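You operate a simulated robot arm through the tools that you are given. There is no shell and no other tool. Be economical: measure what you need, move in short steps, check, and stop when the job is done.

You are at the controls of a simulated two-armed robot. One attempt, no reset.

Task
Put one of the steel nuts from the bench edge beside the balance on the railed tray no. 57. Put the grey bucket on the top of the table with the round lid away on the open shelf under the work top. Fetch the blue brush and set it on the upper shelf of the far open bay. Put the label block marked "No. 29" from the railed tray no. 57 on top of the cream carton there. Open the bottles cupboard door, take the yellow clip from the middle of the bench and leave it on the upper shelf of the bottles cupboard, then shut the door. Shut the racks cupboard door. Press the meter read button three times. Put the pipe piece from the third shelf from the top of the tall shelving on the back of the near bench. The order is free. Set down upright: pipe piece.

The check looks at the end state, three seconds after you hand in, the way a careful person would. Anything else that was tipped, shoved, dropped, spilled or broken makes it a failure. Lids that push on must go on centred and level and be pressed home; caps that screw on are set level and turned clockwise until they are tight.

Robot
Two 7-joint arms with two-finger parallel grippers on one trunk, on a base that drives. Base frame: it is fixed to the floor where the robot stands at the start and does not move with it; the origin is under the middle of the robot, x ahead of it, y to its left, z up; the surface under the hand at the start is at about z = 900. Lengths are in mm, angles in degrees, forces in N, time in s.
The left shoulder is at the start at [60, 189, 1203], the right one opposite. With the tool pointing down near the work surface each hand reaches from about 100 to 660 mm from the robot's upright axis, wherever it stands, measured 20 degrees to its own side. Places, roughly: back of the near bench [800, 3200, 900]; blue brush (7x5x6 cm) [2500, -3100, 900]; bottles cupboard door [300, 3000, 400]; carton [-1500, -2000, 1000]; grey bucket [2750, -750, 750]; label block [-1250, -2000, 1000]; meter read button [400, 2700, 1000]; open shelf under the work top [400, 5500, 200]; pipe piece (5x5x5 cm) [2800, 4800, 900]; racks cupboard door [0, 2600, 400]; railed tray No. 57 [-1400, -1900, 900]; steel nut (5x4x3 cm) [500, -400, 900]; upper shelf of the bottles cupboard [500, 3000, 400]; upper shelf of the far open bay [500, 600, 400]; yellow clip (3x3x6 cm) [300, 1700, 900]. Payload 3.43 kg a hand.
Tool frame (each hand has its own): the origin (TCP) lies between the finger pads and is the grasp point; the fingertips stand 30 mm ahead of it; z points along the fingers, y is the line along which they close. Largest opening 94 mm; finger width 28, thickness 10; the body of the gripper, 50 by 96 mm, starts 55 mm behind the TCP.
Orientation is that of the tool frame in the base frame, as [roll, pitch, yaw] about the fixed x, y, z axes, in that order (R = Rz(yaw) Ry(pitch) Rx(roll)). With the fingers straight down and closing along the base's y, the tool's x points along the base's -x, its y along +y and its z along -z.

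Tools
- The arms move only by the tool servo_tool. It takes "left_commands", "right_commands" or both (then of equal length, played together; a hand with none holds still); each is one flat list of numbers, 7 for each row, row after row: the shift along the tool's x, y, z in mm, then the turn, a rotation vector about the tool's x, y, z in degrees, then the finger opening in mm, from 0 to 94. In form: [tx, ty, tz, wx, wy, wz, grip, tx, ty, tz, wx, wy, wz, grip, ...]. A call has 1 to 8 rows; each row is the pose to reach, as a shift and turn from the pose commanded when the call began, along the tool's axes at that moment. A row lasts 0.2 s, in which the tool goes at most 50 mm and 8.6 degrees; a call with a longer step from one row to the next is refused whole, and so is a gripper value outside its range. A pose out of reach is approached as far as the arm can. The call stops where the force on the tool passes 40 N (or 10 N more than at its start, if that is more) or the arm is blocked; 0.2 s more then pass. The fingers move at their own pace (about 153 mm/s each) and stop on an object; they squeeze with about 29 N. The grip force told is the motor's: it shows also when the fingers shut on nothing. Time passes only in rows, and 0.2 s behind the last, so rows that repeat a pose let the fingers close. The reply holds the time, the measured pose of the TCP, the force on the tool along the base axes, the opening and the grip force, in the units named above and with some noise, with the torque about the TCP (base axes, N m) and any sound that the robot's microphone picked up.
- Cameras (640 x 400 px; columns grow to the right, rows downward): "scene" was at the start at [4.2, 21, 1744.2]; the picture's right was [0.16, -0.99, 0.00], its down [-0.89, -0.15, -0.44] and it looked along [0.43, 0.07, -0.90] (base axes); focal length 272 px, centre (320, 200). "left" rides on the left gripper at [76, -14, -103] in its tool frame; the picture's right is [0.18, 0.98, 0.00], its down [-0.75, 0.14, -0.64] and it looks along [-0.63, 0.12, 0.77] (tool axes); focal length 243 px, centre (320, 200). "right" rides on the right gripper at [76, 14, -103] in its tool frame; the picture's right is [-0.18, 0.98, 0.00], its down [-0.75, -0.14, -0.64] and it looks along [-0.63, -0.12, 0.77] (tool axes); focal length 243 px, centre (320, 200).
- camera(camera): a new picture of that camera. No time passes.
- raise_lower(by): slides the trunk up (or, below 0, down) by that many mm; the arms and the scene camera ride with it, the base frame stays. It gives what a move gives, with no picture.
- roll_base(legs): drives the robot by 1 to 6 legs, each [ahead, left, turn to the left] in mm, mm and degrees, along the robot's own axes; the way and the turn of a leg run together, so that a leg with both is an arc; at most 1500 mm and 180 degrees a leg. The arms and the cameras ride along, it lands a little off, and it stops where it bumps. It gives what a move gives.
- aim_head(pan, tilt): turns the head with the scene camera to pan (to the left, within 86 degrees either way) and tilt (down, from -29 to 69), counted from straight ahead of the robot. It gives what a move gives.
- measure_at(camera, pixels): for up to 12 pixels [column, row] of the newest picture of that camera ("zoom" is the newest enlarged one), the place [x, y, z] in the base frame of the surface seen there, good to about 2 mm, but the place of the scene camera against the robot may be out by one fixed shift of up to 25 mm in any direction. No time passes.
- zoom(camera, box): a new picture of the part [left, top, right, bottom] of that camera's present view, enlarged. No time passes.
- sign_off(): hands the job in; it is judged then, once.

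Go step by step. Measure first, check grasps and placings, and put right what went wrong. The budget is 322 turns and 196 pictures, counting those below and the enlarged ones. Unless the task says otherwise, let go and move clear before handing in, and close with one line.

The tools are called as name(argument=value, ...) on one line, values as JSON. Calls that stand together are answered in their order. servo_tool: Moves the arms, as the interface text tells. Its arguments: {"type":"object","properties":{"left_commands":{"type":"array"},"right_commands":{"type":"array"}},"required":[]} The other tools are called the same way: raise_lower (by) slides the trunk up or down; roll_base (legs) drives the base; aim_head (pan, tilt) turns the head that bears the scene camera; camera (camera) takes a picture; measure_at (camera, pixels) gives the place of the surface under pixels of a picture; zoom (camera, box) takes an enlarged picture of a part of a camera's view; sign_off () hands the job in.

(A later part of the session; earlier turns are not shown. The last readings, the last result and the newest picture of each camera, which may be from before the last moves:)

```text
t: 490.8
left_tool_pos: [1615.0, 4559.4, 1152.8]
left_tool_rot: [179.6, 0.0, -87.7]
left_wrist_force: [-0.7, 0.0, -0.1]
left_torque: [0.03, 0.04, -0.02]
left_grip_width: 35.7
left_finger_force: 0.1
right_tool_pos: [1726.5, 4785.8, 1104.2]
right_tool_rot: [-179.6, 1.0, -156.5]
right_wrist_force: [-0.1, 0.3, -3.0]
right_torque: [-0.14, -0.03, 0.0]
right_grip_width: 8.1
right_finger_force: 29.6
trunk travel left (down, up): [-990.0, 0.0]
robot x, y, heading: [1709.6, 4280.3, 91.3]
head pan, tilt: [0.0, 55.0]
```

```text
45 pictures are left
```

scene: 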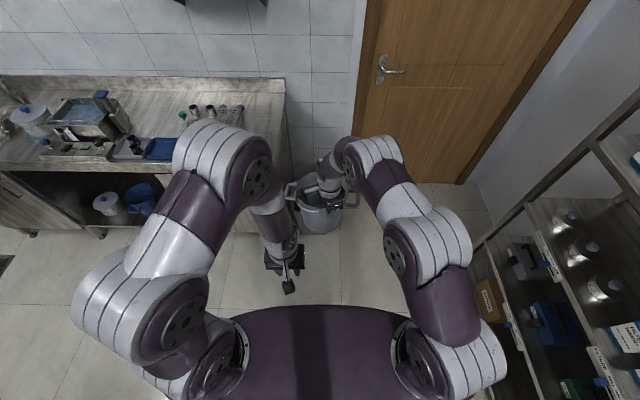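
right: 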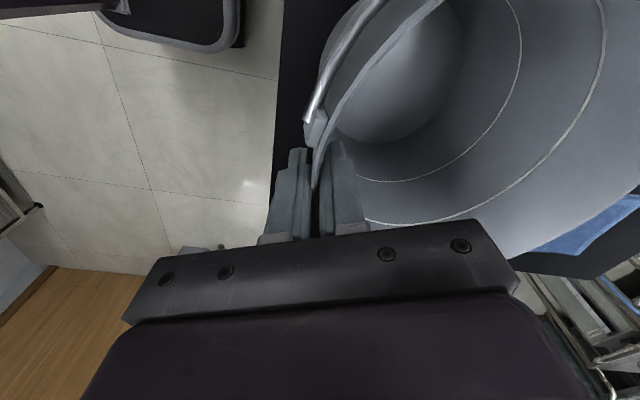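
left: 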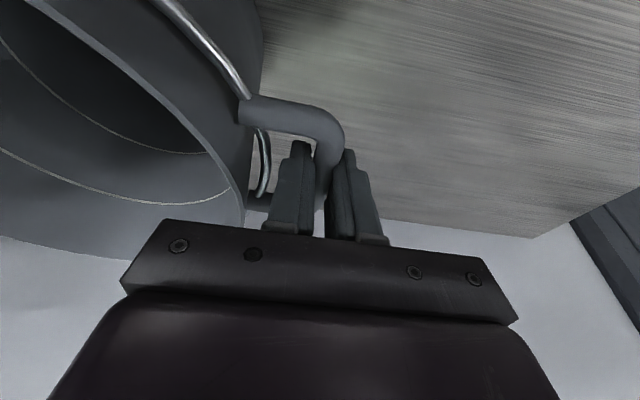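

On course. Sliding left 1025 to line up with the gap at x≈682.

roll_base(legs=[[0, 1020, -1.3], [120, 0, 0]])

raise_lower(by=-400)

aim_head(pan=0, tilt=40)

camera(camera="scene")

```text
t: 497.0
left_tool_pos: [585.1, 4679.3, 1154.4]
left_tool_rot: [179.7, 0.1, -89.9]
left_wrist_force: [0.1, 0.2, 1.4]
left_torque: [0.01, -0.01, 0.0]
left_grip_width: 36.1
left_finger_force: 0.1
right_tool_pos: [704.7, 4899.1, 1105.0]
right_tool_rot: [-179.7, 1.0, -158.7]
right_wrist_force: [0.0, 0.0, -2.8]
right_torque: [-0.17, -0.05, 0.01]
right_grip_width: 7.7
right_finger_force: 28.5
trunk travel left (down, up): [-990.0, 0.0]
robot x, y, heading: [669.6, 4398.1, 89.3]
head pan, tilt: [0.0, 55.0]
```

```text
t: 500.8
left_tool_pos: [584.4, 4680.5, 752.9]
left_tool_rot: [179.7, 0.0, -89.8]
left_wrist_force: [-0.1, 0.2, -0.2]
left_torque: [0.01, -0.01, 0.04]
left_grip_width: 36.4
left_finger_force: 0.1
right_tool_pos: [705.2, 4900.8, 703.7]
right_tool_rot: [-179.7, 1.0, -158.7]
right_wrist_force: [-0.2, -0.5, -1.7]
right_torque: [-0.15, -0.06, 0.0]
right_grip_width: 7.9
right_finger_force: 29.4
trunk travel left (down, up): [-590.0, 400.0]
robot x, y, heading: [666.7, 4396.9, 89.0]
head pan, tilt: [0.0, 55.0]
```

```text
t: 501.6
left_tool_pos: [585.8, 4680.0, 751.9]
left_tool_rot: [179.7, 0.1, -89.8]
left_wrist_force: [0.2, 0.4, 0.4]
left_torque: [0.04, -0.02, 0.0]
left_grip_width: 36.1
left_finger_force: 0.1
right_tool_pos: [705.2, 4899.7, 703.2]
right_tool_rot: [-179.6, 1.1, -158.7]
right_wrist_force: [-0.4, 0.3, -3.1]
right_torque: [-0.16, -0.04, 0.03]
right_grip_width: 7.8
right_finger_force: 29.1
trunk travel left (down, up): [-590.0, 400.0]
robot x, y, heading: [665.9, 4396.1, 89.1]
head pan, tilt: [0.0, 40.0]
```

```text
44 pictures are left
```

scene: 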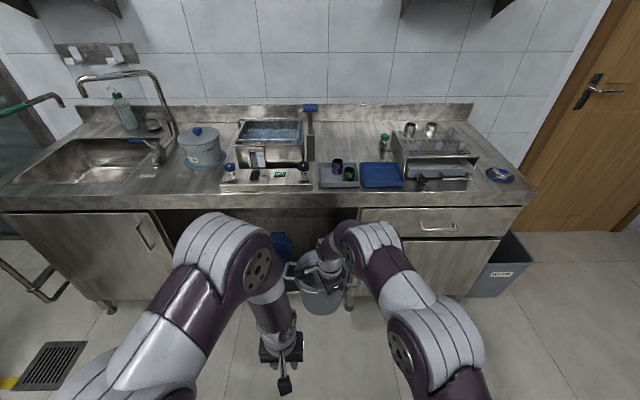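

Lowering another 322 so that the bucket bottom is just above shelf height.

raise_lower(by=-315)

aim_head(pan=0, tilt=30)

camera(camera="scene")

camera(camera="left")

```text
t: 504.7
left_tool_pos: [585.5, 4679.7, 437.0]
left_tool_rot: [179.8, 0.1, -89.8]
left_wrist_force: [-0.4, 0.2, 0.3]
left_torque: [0.0, 0.03, 0.01]
left_grip_width: 35.7
left_finger_force: 0.0
right_tool_pos: [705.7, 4899.7, 388.0]
right_tool_rot: [-179.6, 1.0, -158.8]
right_wrist_force: [-0.5, -0.7, -2.0]
right_torque: [-0.18, -0.08, 0.01]
right_grip_width: 7.8
right_finger_force: 28.9
trunk travel left (down, up): [-275.0, 715.0]
robot x, y, heading: [664.6, 4397.1, 88.8]
head pan, tilt: [0.0, 40.0]
```

```text
t: 505.4
left_tool_pos: [585.6, 4680.3, 437.5]
left_tool_rot: [179.7, 0.0, -89.8]
left_wrist_force: [-0.6, -0.3, 0.8]
left_torque: [0.02, -0.02, 0.04]
left_grip_width: 36.1
left_finger_force: 0.0
right_tool_pos: [704.1, 4899.6, 389.4]
right_tool_rot: [-179.7, 0.9, -158.7]
right_wrist_force: [0.2, 0.4, -2.0]
right_torque: [-0.17, -0.1, 0.02]
right_grip_width: 7.8
right_finger_force: 28.8
trunk travel left (down, up): [-275.0, 715.0]
robot x, y, heading: [672.2, 4394.8, 89.3]
head pan, tilt: [0.0, 30.0]
```

```text
43 pictures are left
```

scene: 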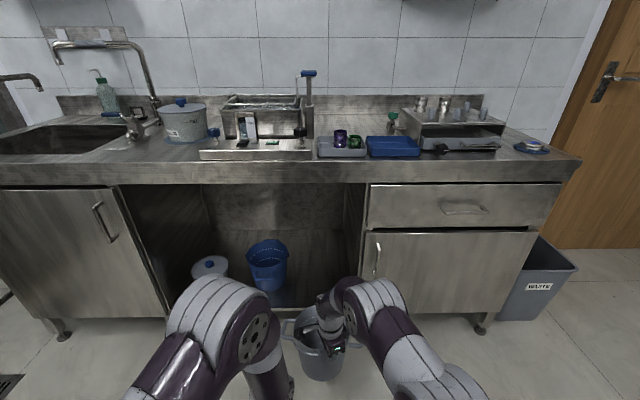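

```text
42 pictures are left
```

left: 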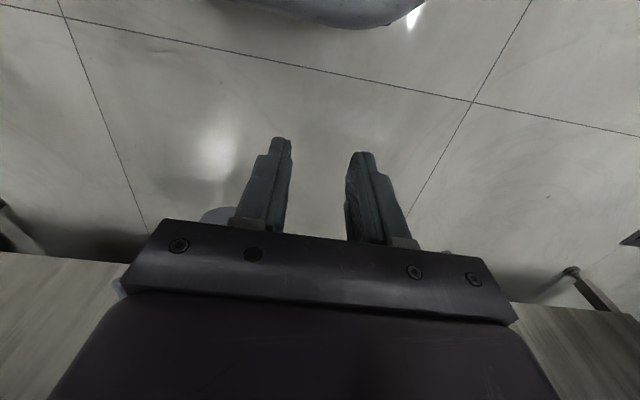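

Clear view: measuring the blue bucket's right edge, the cabinet's left edge, our handles, and the shelf.

measure_at(camera="scene", pixels=[[287, 255], [284, 285], [268, 290], [368, 220], [366, 280], [300, 298], [320, 290], [286, 328], [350, 348], [320, 378], [340, 270], [300, 304]])

zoom(camera="scene", box=[240, 220, 400, 390])

```text
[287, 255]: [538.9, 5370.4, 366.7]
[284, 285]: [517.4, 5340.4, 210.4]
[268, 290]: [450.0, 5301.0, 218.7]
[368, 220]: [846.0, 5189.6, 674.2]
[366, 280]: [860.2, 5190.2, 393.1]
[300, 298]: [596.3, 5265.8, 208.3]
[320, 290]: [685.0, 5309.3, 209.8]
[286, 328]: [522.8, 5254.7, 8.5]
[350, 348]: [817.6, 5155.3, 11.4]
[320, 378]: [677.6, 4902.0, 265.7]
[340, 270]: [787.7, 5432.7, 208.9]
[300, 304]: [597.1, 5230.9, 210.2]
```

```text
2.35 times, centred on (320, 305) of scene
```

zoom: 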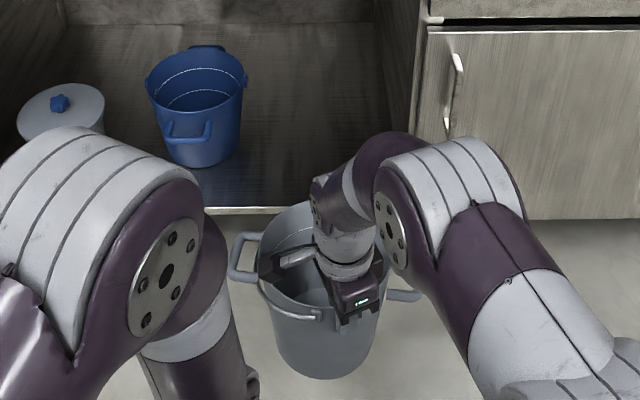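

Gap centre suits: left margin is ample at the front. Checking the arm's height at the wrist against the worktop before driving in.

measure_at(camera="scene", pixels=[[337, 284], [350, 280], [370, 285], [385, 290], [325, 300], [320, 178], [420, 330]])

```text
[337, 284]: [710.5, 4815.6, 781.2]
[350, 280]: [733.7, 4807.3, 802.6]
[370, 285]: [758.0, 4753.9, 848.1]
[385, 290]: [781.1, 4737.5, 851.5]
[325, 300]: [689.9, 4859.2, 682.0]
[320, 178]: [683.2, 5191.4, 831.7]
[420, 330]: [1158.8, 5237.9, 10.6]
```

The wrist stays below/behind the worktop edge (≥60 mm margin). Driving in 320.

roll_base(legs=[[200, 0, 0], [118, 0, 0]])

camera(camera="scene")

```text
t: 507.8
left_tool_pos: [588.6, 4997.8, 436.6]
left_tool_rot: [179.6, -0.1, -89.8]
left_wrist_force: [-0.2, -0.1, -0.1]
left_torque: [0.01, 0.03, 0.0]
left_grip_width: 36.1
left_finger_force: 0.1
right_tool_pos: [709.3, 5216.9, 388.2]
right_tool_rot: [-179.7, 1.0, -158.6]
right_wrist_force: [0.1, 0.4, -1.2]
right_torque: [-0.13, -0.07, 0.0]
right_grip_width: 7.8
right_finger_force: 29.8
trunk travel left (down, up): [-275.0, 715.0]
robot x, y, heading: [670.5, 4715.9, 89.2]
head pan, tilt: [0.0, 30.0]
```

```text
40 pictures are left
```

scene: 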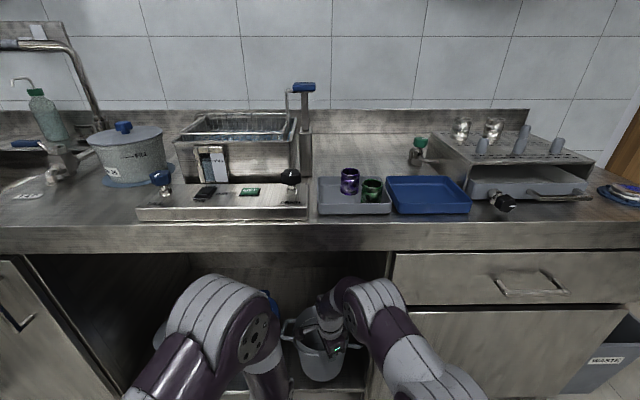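

In position (centre ≈(674,5297)). Levelling by 4.7°, then lowering.

servo_tool(right_commands=[0, 0, 0, -2.4, 0, 0, 0, 0, 0, 0, -4.7, 0, 0, 0])

zoom(camera="scene", box=[260, 260, 400, 400])

raise_lower(by=-22)

```text
t: 508.4
left_tool_pos: [588.8, 4997.5, 438.1]
left_tool_rot: [179.8, 0.0, -89.7]
left_wrist_force: [0.3, 0.0, 1.1]
left_torque: [0.0, 0.02, 0.0]
left_grip_width: 36.0
left_finger_force: 0.1
right_tool_pos: [708.9, 5218.7, 388.0]
right_tool_rot: [175.7, 1.0, -158.6]
right_wrist_force: [0.7, -0.4, -2.1]
right_torque: [-0.16, -0.06, 0.0]
right_grip_width: 7.9
right_finger_force: 29.0
trunk travel left (down, up): [-275.0, 715.0]
robot x, y, heading: [673.6, 4715.8, 89.4]
head pan, tilt: [0.0, 30.0]
```

```text
2.86 times, centred on (330, 330) of scene
```

zoom: 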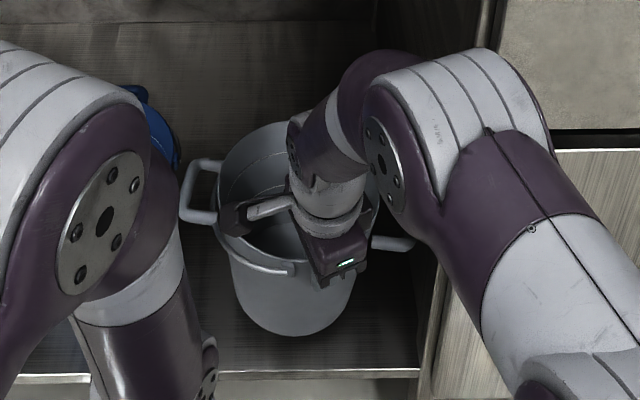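

```text
t: 509.1
left_tool_pos: [589.8, 4997.1, 416.0]
left_tool_rot: [179.7, -0.1, -89.8]
left_wrist_force: [-0.7, 0.6, 0.0]
left_torque: [0.01, 0.0, -0.01]
left_grip_width: 36.0
left_finger_force: 0.0
right_tool_pos: [709.4, 5216.9, 366.5]
right_tool_rot: [175.7, 0.9, -158.6]
right_wrist_force: [0.4, -0.6, -3.1]
right_torque: [-0.18, -0.07, 0.02]
right_grip_width: 7.9
right_finger_force: 29.3
trunk travel left (down, up): [-253.0, 737.0]
robot x, y, heading: [670.8, 4714.7, 89.1]
head pan, tilt: [0.0, 30.0]
```

Lowering in small steps to contact.

servo_tool(right_commands=[0, 0, 3, 0, 0, 0, 0, 0, 0, 6, 0, 0, 0, 0, 0, 0, 8, 0, 0, 0, 0])

servo_tool(right_commands=[0, 0, 1.5, 0, 0, 0, 0, 0, 0, 3, 0, 0, 0, 0])

```text
t: 509.9
left_tool_pos: [588.2, 4996.5, 416.3]
left_tool_rot: [179.7, 0.0, -89.7]
left_wrist_force: [-0.2, 0.4, 0.8]
left_torque: [-0.04, 0.03, 0.02]
left_grip_width: 35.9
left_finger_force: 0.0
right_tool_pos: [710.8, 5220.0, 359.5]
right_tool_rot: [175.6, 1.0, -158.6]
right_wrist_force: [0.1, -1.0, 0.9]
right_torque: [-0.02, -0.06, 0.02]
right_grip_width: 7.7
right_finger_force: 29.6
trunk travel left (down, up): [-253.0, 737.0]
robot x, y, heading: [670.4, 4715.2, 89.2]
head pan, tilt: [0.0, 30.0]
```

```text
t: 510.5
left_tool_pos: [589.0, 4997.2, 415.7]
left_tool_rot: [179.7, 0.0, -89.8]
left_wrist_force: [0.4, -0.2, 0.5]
left_torque: [-0.03, -0.01, 0.0]
left_grip_width: 36.1
left_finger_force: 0.1
right_tool_pos: [708.5, 5219.0, 355.8]
right_tool_rot: [175.5, 1.0, -158.6]
right_wrist_force: [0.9, -2.1, 5.2]
right_torque: [0.38, -0.29, -0.08]
right_grip_width: 8.0
right_finger_force: 28.6
trunk travel left (down, up): [-253.0, 737.0]
robot x, y, heading: [670.8, 4718.5, 89.2]
head pan, tilt: [0.0, 30.0]
```

Contact. Opening and lifting the fingers 70 mm clear of the rim.

servo_tool(right_commands=[0, 0, 0, 0, 0, 0, 34, 0, 0, 0, 0, 0, 0, 34, 0, 0, -20, 0, 0, 0, 34, 0, 0, -45, 0, 0, 0, 34, 0, 0, -70, 0, 0, 0, 34])

camera(camera="scene")

```text
t: 511.7
left_tool_pos: [588.8, 4997.3, 414.9]
left_tool_rot: [179.7, -0.1, -89.7]
left_wrist_force: [-0.7, -0.3, -0.2]
left_torque: [0.01, 0.03, 0.04]
left_grip_width: 36.0
left_finger_force: 0.0
right_tool_pos: [709.7, 5212.1, 425.2]
right_tool_rot: [175.7, 1.0, -158.6]
right_wrist_force: [-0.1, 0.4, -0.1]
right_torque: [0.05, 0.04, -0.03]
right_grip_width: 34.2
right_finger_force: 0.0
trunk travel left (down, up): [-253.0, 737.0]
robot x, y, heading: [669.0, 4715.9, 89.5]
head pan, tilt: [0.0, 30.0]
```

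```text
38 pictures are left
```

scene: 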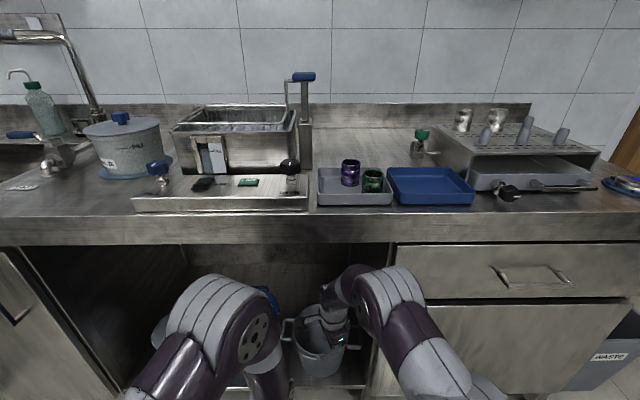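

Bucket released on the shelf. Backing straight out and checking.

roll_base(legs=[[-320, 0, 0]])

camera(camera="scene")

```text
t: 513.8
left_tool_pos: [583.5, 4681.8, 415.1]
left_tool_rot: [179.7, 0.1, -89.5]
left_wrist_force: [0.1, -0.5, 0.2]
left_torque: [0.01, 0.02, 0.03]
left_grip_width: 36.0
left_finger_force: 0.1
right_tool_pos: [705.9, 4898.6, 424.5]
right_tool_rot: [175.8, 0.9, -158.4]
right_wrist_force: [-0.2, 0.4, 0.4]
right_torque: [-0.01, 0.01, 0.03]
right_grip_width: 34.2
right_finger_force: 0.0
trunk travel left (down, up): [-253.0, 737.0]
robot x, y, heading: [667.6, 4397.8, 89.7]
head pan, tilt: [0.0, 30.0]
```

```text
37 pictures are left
```

scene: 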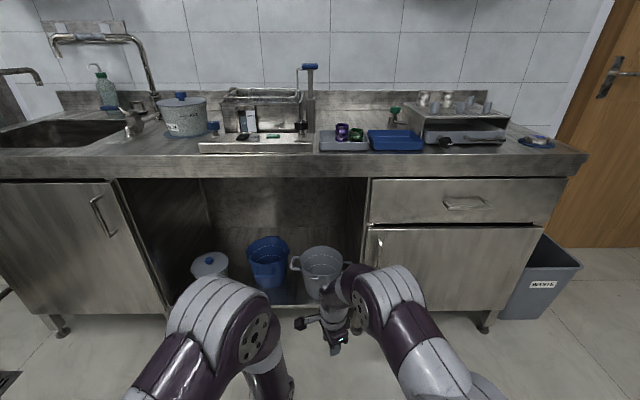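

The bucket stands level on the shelf, all in order. Last: the brush. Restoring the right tool's yaw, raising the trunk, and driving down the far lane.

servo_tool(right_commands=[0, 0, 0, 4, 0, -8, 40, 0, 0, 0, 4, 0, -16, 40, 0, 0, 0, 4, 0, -24, 40, 0, 0, 0, 4, 0, -32, 40, 0, 0, 0, 4, 0, -40, 40, 0, 0, 0, 4, 0, -48, 40, 0, 0, 0, 4, 0, -56, 40, 0, 0, 0, 4, 0, -64, 40])

raise_lower(by=400)

raise_lower(by=250)

roll_base(legs=[[0, -1040, 0], [0, 0, -90], [0, 0, -90], [1400, 0, 0], [1400, 0, 0], [1400, 0, 0]])

```text
refused: row 1 steps farther than a row can; nothing moved
```

```text
t: 517.6
left_tool_pos: [585.8, 4682.1, 815.5]
left_tool_rot: [179.7, 0.0, -89.5]
left_wrist_force: [0.2, -0.1, 0.0]
left_torque: [0.02, 0.01, 0.03]
left_grip_width: 36.2
left_finger_force: 0.2
right_tool_pos: [705.0, 4899.7, 825.6]
right_tool_rot: [175.7, 1.1, -158.5]
right_wrist_force: [-0.4, -0.2, 0.0]
right_torque: [0.02, 0.02, 0.02]
right_grip_width: 33.9
right_finger_force: 0.0
trunk travel left (down, up): [-653.0, 337.0]
robot x, y, heading: [664.4, 4403.4, 89.4]
head pan, tilt: [0.0, 30.0]
```

```text
t: 520.2
left_tool_pos: [584.4, 4682.2, 1065.7]
left_tool_rot: [179.7, 0.0, -89.5]
left_wrist_force: [-0.4, 0.5, -1.1]
left_torque: [0.03, -0.01, 0.02]
left_grip_width: 35.9
left_finger_force: 0.1
right_tool_pos: [705.6, 4898.3, 1075.8]
right_tool_rot: [175.8, 1.0, -158.4]
right_wrist_force: [-1.1, -0.2, -0.3]
right_torque: [0.01, -0.02, -0.01]
right_grip_width: 34.1
right_finger_force: 0.0
trunk travel left (down, up): [-903.0, 87.0]
robot x, y, heading: [668.4, 4400.2, 89.6]
head pan, tilt: [0.0, 30.0]
```

```text
t: 552.9
left_tool_pos: [1953.4, -94.2, 1066.3]
left_tool_rot: [179.6, -0.1, 93.0]
left_wrist_force: [-1.0, -0.9, 0.6]
left_torque: [-0.01, 0.0, 0.01]
left_grip_width: 36.0
left_finger_force: 0.1
right_tool_pos: [1842.8, -315.9, 1076.3]
right_tool_rot: [175.6, 0.9, 24.3]
right_wrist_force: [-0.5, -0.1, -0.7]
right_torque: [-0.04, -0.01, 0.01]
right_grip_width: 33.9
right_finger_force: 0.1
trunk travel left (down, up): [-903.0, 87.0]
robot x, y, heading: [1857.8, 183.8, -87.9]
head pan, tilt: [0.0, 30.0]
```

Now at (1858,184). Rotating the right tool back (in smaller steps), going on 1300, and looking.

servo_tool(right_commands=[0, 0, 0, 2, 0, -7, 60, 0, 0, 0, 4, 0, -14, 60, 0, 0, 0, 4, 0, -22, 60, 0, 0, 0, 4, 0, -30, 60, 0, 0, 0, 4, 0, -38, 60, 0, 0, 0, 4, 0, -46, 60, 0, 0, 0, 4, 0, -54, 60, 0, 0, 0, 4, 0, -62, 60])

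roll_base(legs=[[1300, -80, 0]])

aim_head(pan=20, tilt=25)

camera(camera="scene")

```text
t: 554.6
left_tool_pos: [1953.7, -93.8, 1065.5]
left_tool_rot: [179.7, 0.1, 93.1]
left_wrist_force: [-0.4, -1.2, -0.9]
left_torque: [-0.02, 0.02, 0.03]
left_grip_width: 35.7
left_finger_force: 0.1
right_tool_pos: [1842.7, -315.5, 1075.7]
right_tool_rot: [-177.8, 2.3, 86.4]
right_wrist_force: [-0.4, -0.2, -0.6]
right_torque: [-0.02, -0.02, 0.02]
right_grip_width: 60.1
right_finger_force: 0.1
trunk travel left (down, up): [-903.0, 87.0]
robot x, y, heading: [1859.7, 184.3, -87.9]
head pan, tilt: [0.0, 30.0]
```

```text
t: 561.1
left_tool_pos: [1894.8, -1379.6, 1066.4]
left_tool_rot: [179.7, 0.0, 91.4]
left_wrist_force: [0.5, 0.3, 0.2]
left_torque: [0.0, 0.02, 0.01]
left_grip_width: 35.9
left_finger_force: 0.0
right_tool_pos: [1777.6, -1597.3, 1075.6]
right_tool_rot: [-177.8, 2.4, 84.5]
right_wrist_force: [-0.4, -0.7, 0.3]
right_torque: [-0.03, -0.04, 0.04]
right_grip_width: 60.1
right_finger_force: 0.2
trunk travel left (down, up): [-903.0, 87.0]
robot x, y, heading: [1804.7, -1096.8, -89.5]
head pan, tilt: [0.0, 30.0]
```

```text
t: 561.9
left_tool_pos: [1895.4, -1379.5, 1064.3]
left_tool_rot: [179.6, -0.1, 91.4]
left_wrist_force: [0.1, -0.6, 0.2]
left_torque: [-0.01, 0.02, 0.0]
left_grip_width: 35.8
left_finger_force: 0.1
right_tool_pos: [1777.2, -1598.5, 1075.0]
right_tool_rot: [-177.9, 2.3, 84.5]
right_wrist_force: [-0.3, -0.6, -0.7]
right_torque: [0.02, -0.02, -0.05]
right_grip_width: 60.0
right_finger_force: 0.1
trunk travel left (down, up): [-903.0, 87.0]
robot x, y, heading: [1808.2, -1100.5, -89.7]
head pan, tilt: [20.0, 25.0]
```

```text
36 pictures are left
```

scene: 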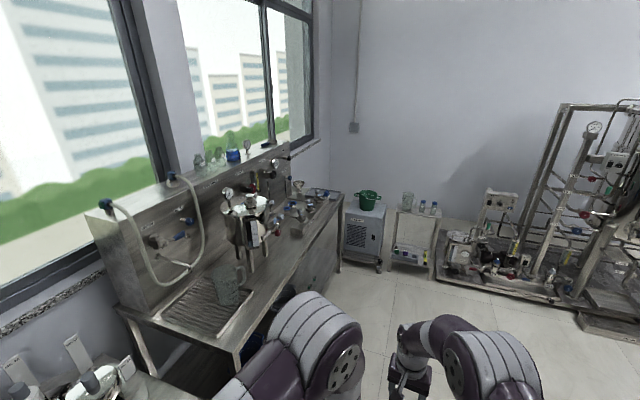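

The far part of that bench is around (300,205). Zooming there.

zoom(camera="scene", box=[230, 160, 360, 260])

measure_at(camera="scene", pixels=[[320, 192], [300, 205], [335, 195], [300, 212], [260, 205], [318, 255], [285, 215], [345, 240]])

```text
4.00 times, centred on (295, 210) of scene
```

zoom: 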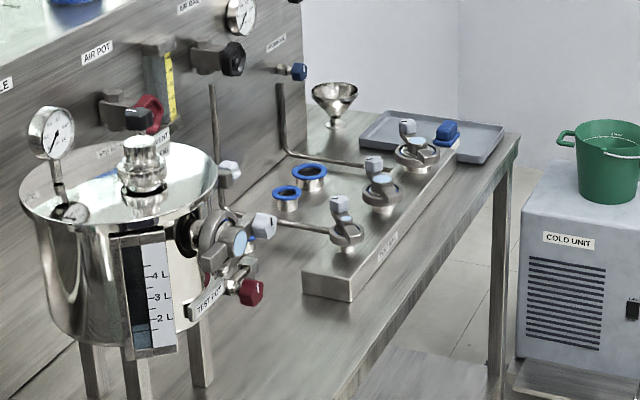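

```text
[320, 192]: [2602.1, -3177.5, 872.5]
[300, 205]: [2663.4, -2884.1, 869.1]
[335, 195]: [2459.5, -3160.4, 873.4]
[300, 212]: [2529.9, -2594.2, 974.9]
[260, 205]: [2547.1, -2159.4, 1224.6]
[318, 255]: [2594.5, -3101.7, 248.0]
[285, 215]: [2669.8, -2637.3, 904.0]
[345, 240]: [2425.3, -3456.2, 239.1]
```

The blue brush is on the grey tray at ≈(327,193). Measuring it and the floor obstacles near my path.

measure_at(camera="scene", pixels=[[327, 193], [324, 190], [330, 196], [440, 280], [500, 298], [395, 265], [342, 270], [314, 193], [340, 196], [350, 262], [400, 340]])

zoom(camera="scene", box=[305, 175, 365, 215])

```text
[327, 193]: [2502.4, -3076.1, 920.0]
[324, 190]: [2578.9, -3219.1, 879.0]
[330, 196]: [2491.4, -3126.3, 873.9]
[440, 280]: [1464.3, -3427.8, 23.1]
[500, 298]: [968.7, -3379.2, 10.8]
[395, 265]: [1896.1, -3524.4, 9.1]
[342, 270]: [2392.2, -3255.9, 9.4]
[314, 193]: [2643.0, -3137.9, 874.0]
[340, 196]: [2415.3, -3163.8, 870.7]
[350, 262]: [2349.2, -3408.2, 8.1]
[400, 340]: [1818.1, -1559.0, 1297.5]
```

```text
10.00 times, centred on (335, 195) of scene
```

zoom: 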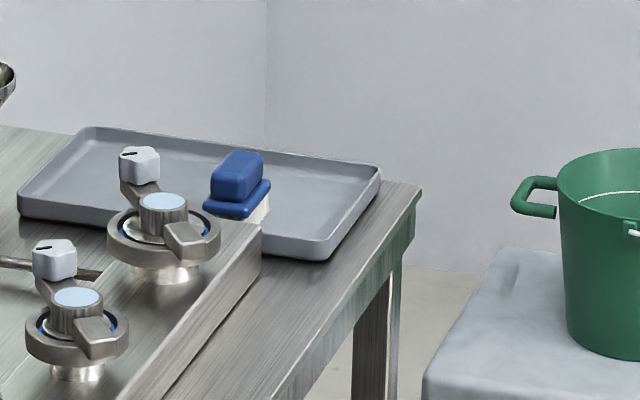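

Brush ≈(2498,-3087), top ≈911. To stay clear of the small stand I'll turn to +x here, back up 100, then slide right to y≈-2980.

roll_base(legs=[[0, 100, 0], [0, 0, 89.7], [-220, 0, 0], [0, -1000, 0], [0, -880, 0]])

aim_head(pan=-10, tilt=35)

camera(camera="scene")

```text
t: 577.3
left_tool_pos: [1990.4, -2898.3, 1065.3]
left_tool_rot: [179.6, 0.1, -177.9]
left_wrist_force: [0.3, 0.2, -0.4]
left_torque: [-0.04, 0.0, -0.01]
left_grip_width: 36.0
left_finger_force: 0.0
right_tool_pos: [2210.8, -3013.9, 1076.1]
right_tool_rot: [-177.9, 2.3, 175.2]
right_wrist_force: [0.6, 0.5, 0.1]
right_torque: [-0.01, 0.0, 0.01]
right_grip_width: 59.8
right_finger_force: 0.1
trunk travel left (down, up): [-903.0, 87.0]
robot x, y, heading: [1708.8, -2991.0, 1.2]
head pan, tilt: [20.0, 25.0]
```

```text
t: 578.2
left_tool_pos: [1990.3, -2899.9, 1065.4]
left_tool_rot: [179.7, 0.1, -177.9]
left_wrist_force: [0.0, -0.5, -0.4]
left_torque: [-0.02, 0.01, 0.0]
left_grip_width: 35.9
left_finger_force: 0.0
right_tool_pos: [2211.4, -3014.0, 1076.0]
right_tool_rot: [-177.9, 2.3, 175.2]
right_wrist_force: [0.0, 0.5, 0.3]
right_torque: [0.01, -0.01, 0.01]
right_grip_width: 60.1
right_finger_force: 0.0
trunk travel left (down, up): [-903.0, 87.0]
robot x, y, heading: [1707.9, -2990.5, 1.1]
head pan, tilt: [-10.0, 35.0]
```

```text
33 pictures are left
```

scene: 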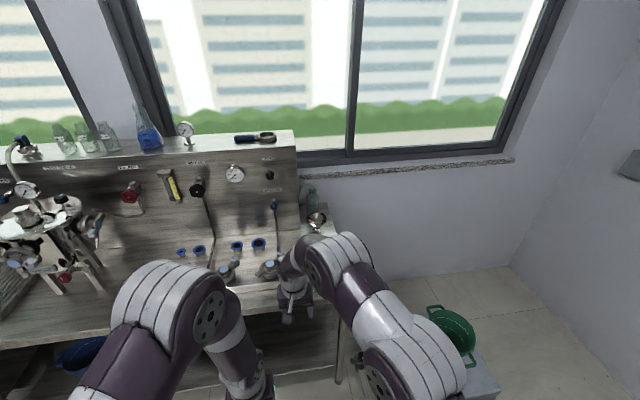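

Right hand needs a 47° tilt and 70 mm more to the right; doing that.

servo_tool(right_commands=[-3, -12, 5, 0, -7.5, -1, 60, -6, -24, 10, 0, -15, -2, 60, -9, -36, 15, 0, -22.5, -3, 60, -12, -48, 20, 0, -30, -4, 60, -16, -60, 25, 0, -37.5, -5, 60, -20, -70, 30, 0, -45, -6, 60])

camera(camera="right")

camera(camera="scene")

```text
t: 579.6
left_tool_pos: [1991.1, -2899.2, 1066.0]
left_tool_rot: [179.8, -0.1, -177.9]
left_wrist_force: [0.4, 0.6, -0.1]
left_torque: [-0.01, -0.01, 0.02]
left_grip_width: 36.0
left_finger_force: 0.1
right_tool_pos: [2226.0, -3090.9, 1050.2]
right_tool_rot: [-172.3, 43.7, -175.5]
right_wrist_force: [0.5, -0.2, 0.0]
right_torque: [0.02, 0.0, -0.01]
right_grip_width: 59.8
right_finger_force: 0.0
right hand out of reach, approached as far as the arm can: row 6
trunk travel left (down, up): [-903.0, 87.0]
robot x, y, heading: [1707.1, -2986.8, 1.2]
head pan, tilt: [-10.0, 35.0]
```

```text
32 pictures are left
```

right: 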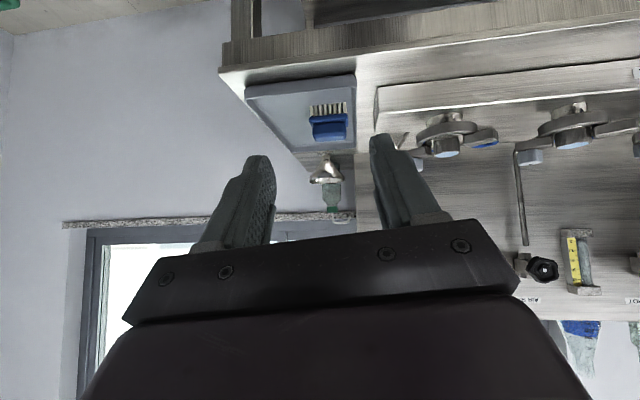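

```text
31 pictures are left
```

scene: 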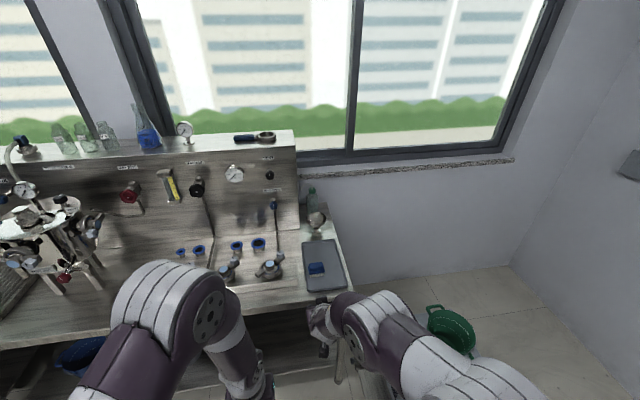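

The tool's closing line is about 6° off level; I'll correct it. Measuring the brush too.

servo_tool(right_commands=[0, 0, 0, -4, 0, 0, 90, 0, 0, 0, -7.7, 0, 0, 90])

zoom(camera="right", box=[270, 80, 390, 160])

measure_at(camera="zoom", pixels=[[220, 180], [350, 170], [280, 205], [280, 240], [225, 130], [345, 120], [150, 250], [420, 330]])

```text
t: 580.2
left_tool_pos: [1989.9, -2899.6, 1064.9]
left_tool_rot: [179.7, 0.0, -177.9]
left_wrist_force: [-0.2, -0.1, -0.3]
left_torque: [0.05, 0.04, -0.03]
left_grip_width: 36.1
left_finger_force: 0.1
right_tool_pos: [2226.0, -3089.4, 1050.5]
right_tool_rot: [179.9, 43.7, -175.5]
right_wrist_force: [-0.2, 1.0, -0.4]
right_torque: [0.03, 0.0, 0.03]
right_grip_width: 90.1
right_finger_force: 0.0
trunk travel left (down, up): [-903.0, 87.0]
robot x, y, heading: [1711.1, -2991.4, 1.1]
head pan, tilt: [-10.0, 35.0]
```

```text
5.00 times, centred on (330, 120) of right
```

zoom: 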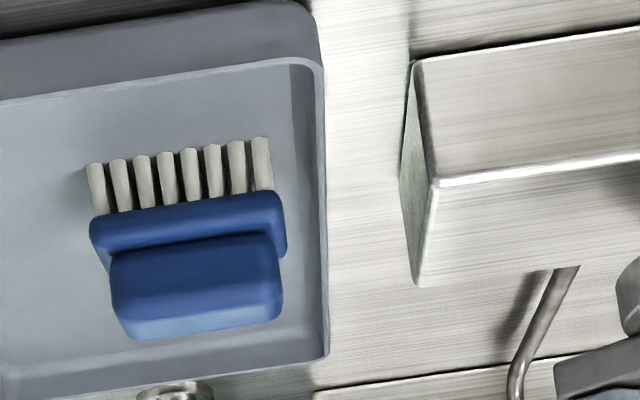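

```text
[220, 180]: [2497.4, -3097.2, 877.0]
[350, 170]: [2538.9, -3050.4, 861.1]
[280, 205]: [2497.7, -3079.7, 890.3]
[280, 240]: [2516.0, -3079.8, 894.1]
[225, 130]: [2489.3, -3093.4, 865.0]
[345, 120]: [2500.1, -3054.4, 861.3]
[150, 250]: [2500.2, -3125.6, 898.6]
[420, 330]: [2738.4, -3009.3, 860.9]
```

Brush spans y≈-3137…-3078 (centre ≈-3107), x≈2497–2545, handle top ≈911, tray at 861. Moving the base in and lowering.

roll_base(legs=[[200, -22, 0]])

raise_lower(by=-55)

camera(camera="right")

```text
t: 581.9
left_tool_pos: [2193.4, -2916.5, 1066.5]
left_tool_rot: [179.7, 0.2, -178.0]
left_wrist_force: [-0.6, -0.1, -0.4]
left_torque: [0.0, -0.06, 0.02]
left_grip_width: 36.0
left_finger_force: 0.0
right_tool_pos: [2428.4, -3106.5, 1049.9]
right_tool_rot: [180.0, 43.8, -175.4]
right_wrist_force: [0.4, 0.1, 0.1]
right_torque: [0.03, -0.01, -0.04]
right_grip_width: 89.9
right_finger_force: 0.1
trunk travel left (down, up): [-903.0, 87.0]
robot x, y, heading: [1916.8, -3007.0, 0.9]
head pan, tilt: [-10.0, 35.0]
```

```text
t: 582.8
left_tool_pos: [2194.5, -2917.1, 1010.1]
left_tool_rot: [179.7, -0.1, -178.0]
left_wrist_force: [-0.2, 0.2, -0.2]
left_torque: [0.04, -0.01, 0.0]
left_grip_width: 36.2
left_finger_force: 0.1
right_tool_pos: [2429.5, -3104.9, 995.2]
right_tool_rot: [-180.0, 43.7, -175.4]
right_wrist_force: [0.1, -0.5, 0.2]
right_torque: [0.0, 0.0, -0.01]
right_grip_width: 90.0
right_finger_force: 0.0
trunk travel left (down, up): [-848.0, 142.0]
robot x, y, heading: [1916.9, -3007.9, 1.3]
head pan, tilt: [-10.0, 35.0]
```

```text
29 pictures are left
```

right: 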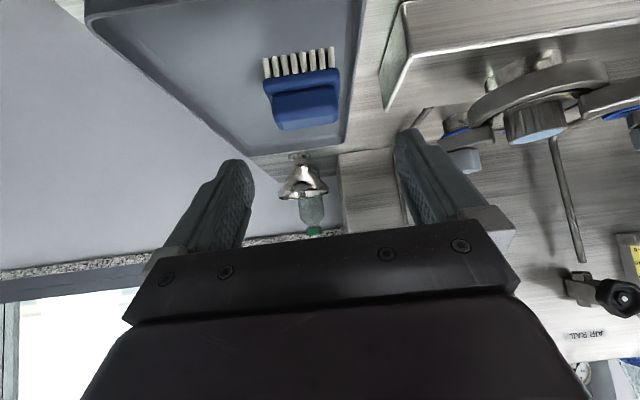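

measure_at(camera="right", pixels=[[264, 85], [340, 72], [300, 82], [273, 100], [336, 88], [305, 110], [280, 128], [338, 118], [400, 145], [540, 130], [265, 72]])

```text
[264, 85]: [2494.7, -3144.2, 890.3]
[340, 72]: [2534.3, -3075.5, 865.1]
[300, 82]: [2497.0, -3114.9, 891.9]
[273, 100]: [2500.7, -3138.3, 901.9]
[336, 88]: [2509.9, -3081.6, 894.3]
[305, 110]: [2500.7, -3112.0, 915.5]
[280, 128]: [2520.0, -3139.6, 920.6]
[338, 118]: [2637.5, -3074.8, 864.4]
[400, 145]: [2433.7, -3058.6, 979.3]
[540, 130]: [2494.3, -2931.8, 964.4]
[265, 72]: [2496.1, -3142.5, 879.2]
```

Brush flange y -3144…-3080, handle top 920, centre x≈2512. Moving in with 80 mm opening.

servo_tool(right_commands=[1.6, -3.4, 32, 0, 0, 0, 82, 3.2, -6.8, 64, 0, 0, 0, 82, 5, -10.2, 96, 0, 0, 0, 82, 6.5, -13.6, 122, 0, 0, 0, 82, 6.5, -13.6, 122, 0, 0, 0, 82])

camera(camera="right")

```text
t: 583.8
left_tool_pos: [2191.2, -2917.7, 1010.8]
left_tool_rot: [179.7, 0.3, -178.0]
left_wrist_force: [0.5, 0.8, -0.4]
left_torque: [-0.06, 0.09, -0.04]
left_grip_width: 36.1
left_finger_force: 0.1
right_tool_pos: [2498.4, -3110.3, 912.7]
right_tool_rot: [179.8, 43.9, -175.1]
right_wrist_force: [-90.6, -22.6, 107.3]
right_torque: [4.84, 2.37, 4.21]
right_grip_width: 81.3
right_finger_force: 0.1
trunk travel left (down, up): [-848.0, 142.0]
robot x, y, heading: [1917.4, -3007.7, 0.9]
head pan, tilt: [-10.0, 35.0]
stopped in row 4 (right hand): the force on the tool passed its limit at 124 N (the readings are from after the stop); the commanded pose is now the measured one
```

```text
28 pictures are left
```

right: 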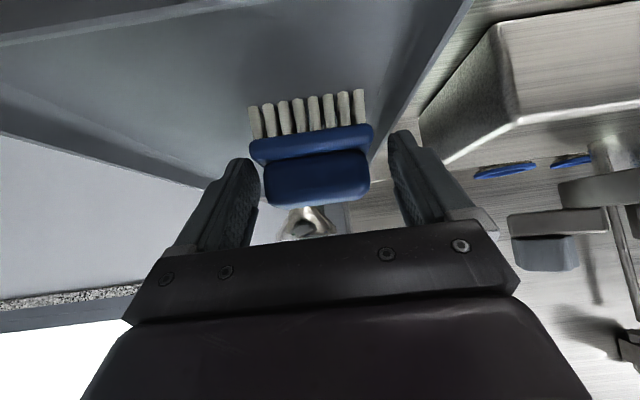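

The +y finger struck something (by the torque, at about y≈-3060: the tray rim). Backing off 30 mm and measuring the tray edge.

servo_tool(right_commands=[0, 0, -15, 0, 0, 0, 82, 0, 0, -35, 0, 0, 0, 82])

camera(camera="right")

measure_at(camera="right", pixels=[[400, 100], [390, 120], [380, 140], [420, 60], [365, 120], [250, 125], [300, 130], [372, 110], [260, 100], [310, 160], [420, 120], [470, 100]])

```text
t: 584.4
left_tool_pos: [2193.3, -2916.8, 1010.2]
left_tool_rot: [179.8, 0.2, -177.9]
left_wrist_force: [0.1, -1.2, -1.0]
left_torque: [-0.04, -0.02, 0.0]
left_grip_width: 36.1
left_finger_force: 0.0
right_tool_pos: [2476.4, -3111.4, 936.0]
right_tool_rot: [179.9, 43.5, -175.3]
right_wrist_force: [0.5, 0.2, -0.2]
right_torque: [0.0, -0.01, -0.01]
right_grip_width: 82.0
right_finger_force: 0.1
trunk travel left (down, up): [-848.0, 142.0]
robot x, y, heading: [1914.3, -3010.3, 1.1]
head pan, tilt: [-10.0, 35.0]
```

```text
27 pictures are left
```

right: 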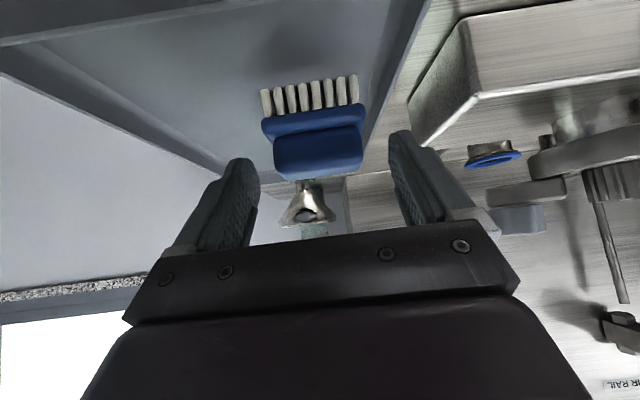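

```text
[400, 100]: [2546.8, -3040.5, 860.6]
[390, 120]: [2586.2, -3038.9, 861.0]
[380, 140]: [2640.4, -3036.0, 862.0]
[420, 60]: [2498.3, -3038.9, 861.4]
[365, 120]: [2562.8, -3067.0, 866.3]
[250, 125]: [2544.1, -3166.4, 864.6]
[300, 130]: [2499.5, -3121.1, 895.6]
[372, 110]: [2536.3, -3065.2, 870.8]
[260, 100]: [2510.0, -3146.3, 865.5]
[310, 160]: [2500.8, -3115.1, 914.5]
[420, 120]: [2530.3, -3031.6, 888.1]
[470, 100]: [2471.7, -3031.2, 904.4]
```

Tray wall inner face is ~15 mm beyond the brush. Brush hasn't moved. Retrying with a 72 mm opening and stopping higher (TCP 906).

servo_tool(right_commands=[0, -4, 0, 0, 0, 0, 72, 0, -4, 0, 0, 0, 0, 72, -0.5, -4, 12, 0, 0, 0, 72, -1, -4, 24, 0, 0, 0, 72, -1.5, -4, 34, 0, 0, 0, 72, -2, -4, 42, 0, 0, 0, 72])

camera(camera="right")

```text
t: 585.6
left_tool_pos: [2193.4, -2916.8, 1010.3]
left_tool_rot: [179.7, 0.1, -177.9]
left_wrist_force: [0.8, 0.4, -0.6]
left_torque: [0.0, 0.02, 0.03]
left_grip_width: 35.8
left_finger_force: 0.1
right_tool_pos: [2510.4, -3113.0, 922.6]
right_tool_rot: [179.7, 45.2, -175.5]
right_wrist_force: [-8.7, 0.5, 30.9]
right_torque: [1.11, -0.01, 0.3]
right_grip_width: 73.0
right_finger_force: 0.3
trunk travel left (down, up): [-848.0, 142.0]
robot x, y, heading: [1916.8, -3008.0, 1.1]
head pan, tilt: [-10.0, 35.0]
stopped in row 6 (right hand): the force on the tool passed its limit at 48 N (the readings are from after the stop); the commanded pose is now the measured one
```

```text
26 pictures are left
```

right: 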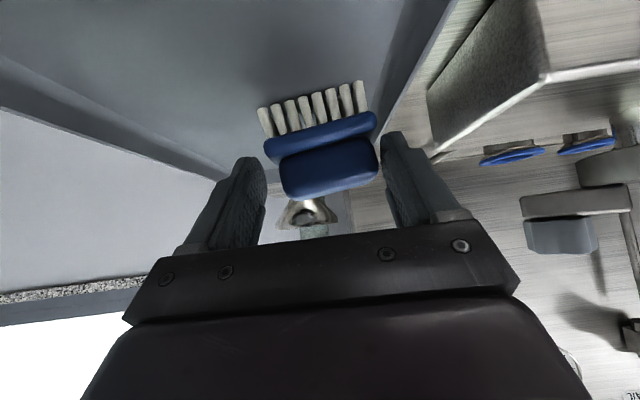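

The +y finger rests on the brush's edge. Backing 15 mm and measuring brush edges.

servo_tool(right_commands=[0, 0, -10, 0, 0, 0, 80, 0, 0, -20, 0, 0, 0, 80])

zoom(camera="right", box=[230, 60, 430, 220])

measure_at(camera="zoom", pixels=[[120, 220], [440, 160], [420, 190], [160, 290], [410, 250], [290, 230], [280, 330], [460, 230], [90, 240]])

```text
t: 586.2
left_tool_pos: [2194.2, -2917.6, 1010.0]
left_tool_rot: [179.7, 0.0, -177.9]
left_wrist_force: [-0.4, -0.9, 0.3]
left_torque: [0.0, 0.0, 0.0]
left_grip_width: 35.9
left_finger_force: 0.0
right_tool_pos: [2492.6, -3114.0, 931.3]
right_tool_rot: [179.9, 44.3, -175.2]
right_wrist_force: [-0.8, 0.7, -0.2]
right_torque: [0.02, 0.0, -0.06]
right_grip_width: 79.9
right_finger_force: 0.0
trunk travel left (down, up): [-848.0, 142.0]
robot x, y, heading: [1915.4, -3013.3, 1.4]
head pan, tilt: [-10.0, 35.0]
```

```text
2.50 times, centred on (330, 140) of right
```

zoom: 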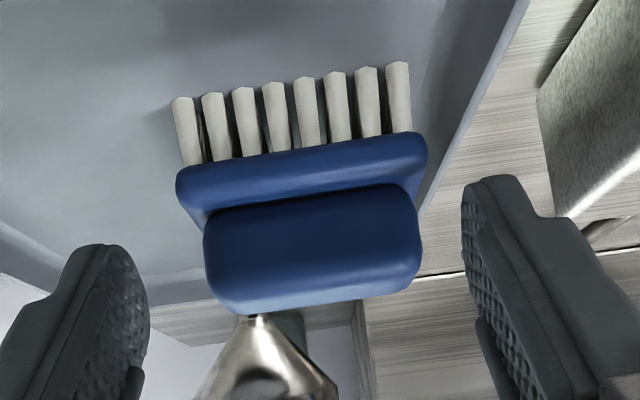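

```text
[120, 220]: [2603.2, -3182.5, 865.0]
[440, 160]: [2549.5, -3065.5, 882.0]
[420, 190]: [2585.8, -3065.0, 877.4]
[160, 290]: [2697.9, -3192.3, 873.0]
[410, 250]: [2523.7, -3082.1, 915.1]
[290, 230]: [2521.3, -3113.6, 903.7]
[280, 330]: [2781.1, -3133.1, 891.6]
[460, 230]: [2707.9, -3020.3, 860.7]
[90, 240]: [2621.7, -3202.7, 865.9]
```

measure_at(camera="zoom", pixels=[[184, 192], [422, 152], [212, 260], [414, 240], [300, 165], [310, 250], [300, 290], [390, 280], [225, 300]])

```text
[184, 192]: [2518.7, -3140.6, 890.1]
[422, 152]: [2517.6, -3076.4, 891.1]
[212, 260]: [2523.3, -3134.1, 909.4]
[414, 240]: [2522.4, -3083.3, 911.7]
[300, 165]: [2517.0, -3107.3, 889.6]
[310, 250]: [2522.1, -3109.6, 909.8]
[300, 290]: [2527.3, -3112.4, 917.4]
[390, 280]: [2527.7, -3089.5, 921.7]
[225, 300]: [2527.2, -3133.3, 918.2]
```

The brush slid ~20 mm back: handle now y -3134…-3083, x≥2522, z 896–921; the tray wall is at y -3065. I'll grip only its upper handle, staying above the rim (TCP z 918).

servo_tool(right_commands=[0, 2.6, 0, 0, 0, 0, 72, -5, 2.6, 11, 0, 0, 0, 70, -11, 2.6, 23, 0, 0, 0, 70, -16.3, 2.6, 34.4, 0, 0, 0, 70, -16.3, 2.6, 34.4, 0, 0, 0, 30, -16.3, 2.6, 34.4, 0, 0, 0, 30, -16.3, 2.6, 34.4, 0, 0, 0, 30])

camera(camera="right")

```text
t: 587.8
left_tool_pos: [2195.5, -2916.9, 1011.2]
left_tool_rot: [179.7, 0.0, -178.0]
left_wrist_force: [-0.1, -0.8, -0.3]
left_torque: [-0.02, 0.0, -0.01]
left_grip_width: 36.2
left_finger_force: 0.0
right_tool_pos: [2529.0, -3108.7, 919.1]
right_tool_rot: [179.8, 44.5, -175.4]
right_wrist_force: [1.7, -0.1, 4.1]
right_torque: [0.06, -0.08, -0.04]
right_grip_width: 67.5
right_finger_force: 29.2
trunk travel left (down, up): [-848.0, 142.0]
robot x, y, heading: [1916.8, -3008.6, 1.2]
head pan, tilt: [-10.0, 35.0]
```

```text
24 pictures are left
```

right: 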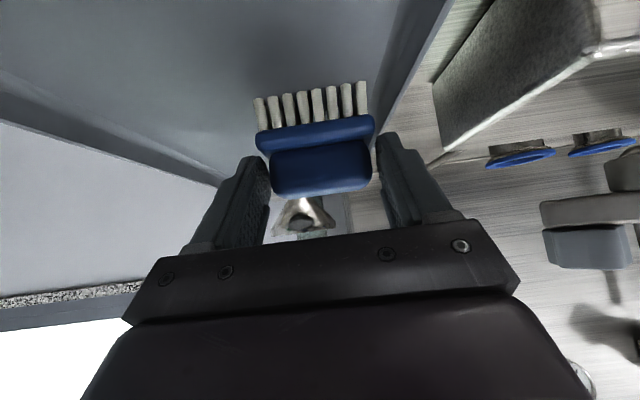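

Gripped at 67.5 mm (flange ends). Lifting 30 with the trunk to test.

raise_lower(by=60)

camera(camera="right")

```text
t: 588.8
left_tool_pos: [2195.5, -2917.3, 1070.4]
left_tool_rot: [179.7, -0.1, -177.9]
left_wrist_force: [-0.2, 0.6, -0.2]
left_torque: [0.01, 0.0, 0.0]
left_grip_width: 35.9
left_finger_force: 0.1
right_tool_pos: [2529.5, -3108.2, 979.4]
right_tool_rot: [179.7, 44.3, -175.4]
right_wrist_force: [0.7, 0.6, -1.2]
right_torque: [0.0, 0.01, 0.0]
right_grip_width: 67.5
right_finger_force: 29.4
trunk travel left (down, up): [-908.0, 82.0]
robot x, y, heading: [1911.9, -3006.4, 1.3]
head pan, tilt: [-10.0, 35.0]
```

```text
23 pictures are left
```

right: 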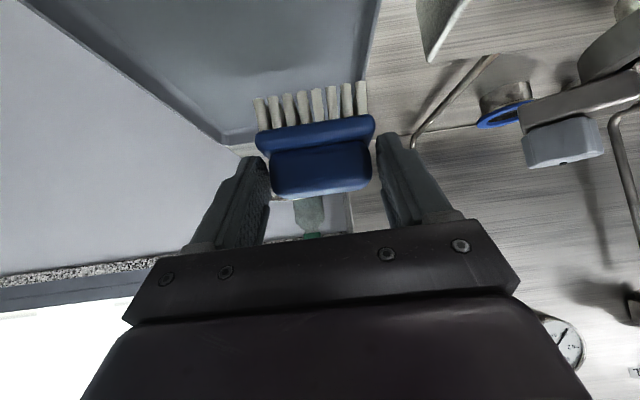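

Brush held. Backing out and moving left to open floor, then retracting the arm a bit.

roll_base(legs=[[-260, 0, 0], [0, 900, -1.3]])

servo_tool(right_commands=[15, 0, -20, 0, 0, 0, 30, 30, 0, -40, 0, 0, 0, 30, 45, 0, -60, 0, 0, 0, 30])

camera(camera="scene")

```text
t: 595.0
left_tool_pos: [1934.5, -2035.0, 1071.6]
left_tool_rot: [179.7, 0.0, 179.4]
left_wrist_force: [-0.9, -0.3, 0.1]
left_torque: [0.03, -0.01, 0.0]
left_grip_width: 36.0
left_finger_force: 0.0
right_tool_pos: [2257.8, -2242.6, 979.2]
right_tool_rot: [179.7, 44.4, -178.2]
right_wrist_force: [0.2, 0.1, -1.5]
right_torque: [0.01, 0.03, 0.02]
right_grip_width: 67.4
right_finger_force: 29.3
trunk travel left (down, up): [-908.0, 82.0]
robot x, y, heading: [1646.5, -2112.3, -1.7]
head pan, tilt: [-10.0, 35.0]
```

```text
t: 595.9
left_tool_pos: [1932.5, -2034.5, 1070.8]
left_tool_rot: [179.8, 0.1, 179.3]
left_wrist_force: [-0.1, 0.0, -0.2]
left_torque: [0.02, -0.05, 0.02]
left_grip_width: 35.9
left_finger_force: 0.1
right_tool_pos: [2184.4, -2244.5, 992.0]
right_tool_rot: [179.9, 44.4, -178.2]
right_wrist_force: [-0.9, 1.8, -1.9]
right_torque: [-0.01, -0.03, -0.02]
right_grip_width: 67.4
right_finger_force: 29.0
right hand out of reach, approached as far as the arm can: row 2
trunk travel left (down, up): [-908.0, 82.0]
robot x, y, heading: [1651.6, -2113.7, -1.5]
head pan, tilt: [-10.0, 35.0]
```

```text
22 pictures are left
```

scene: 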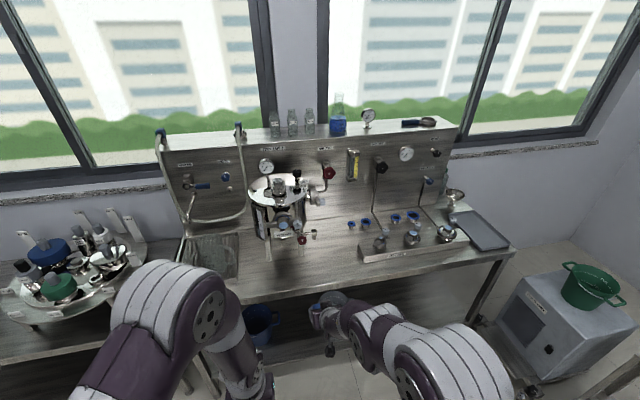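

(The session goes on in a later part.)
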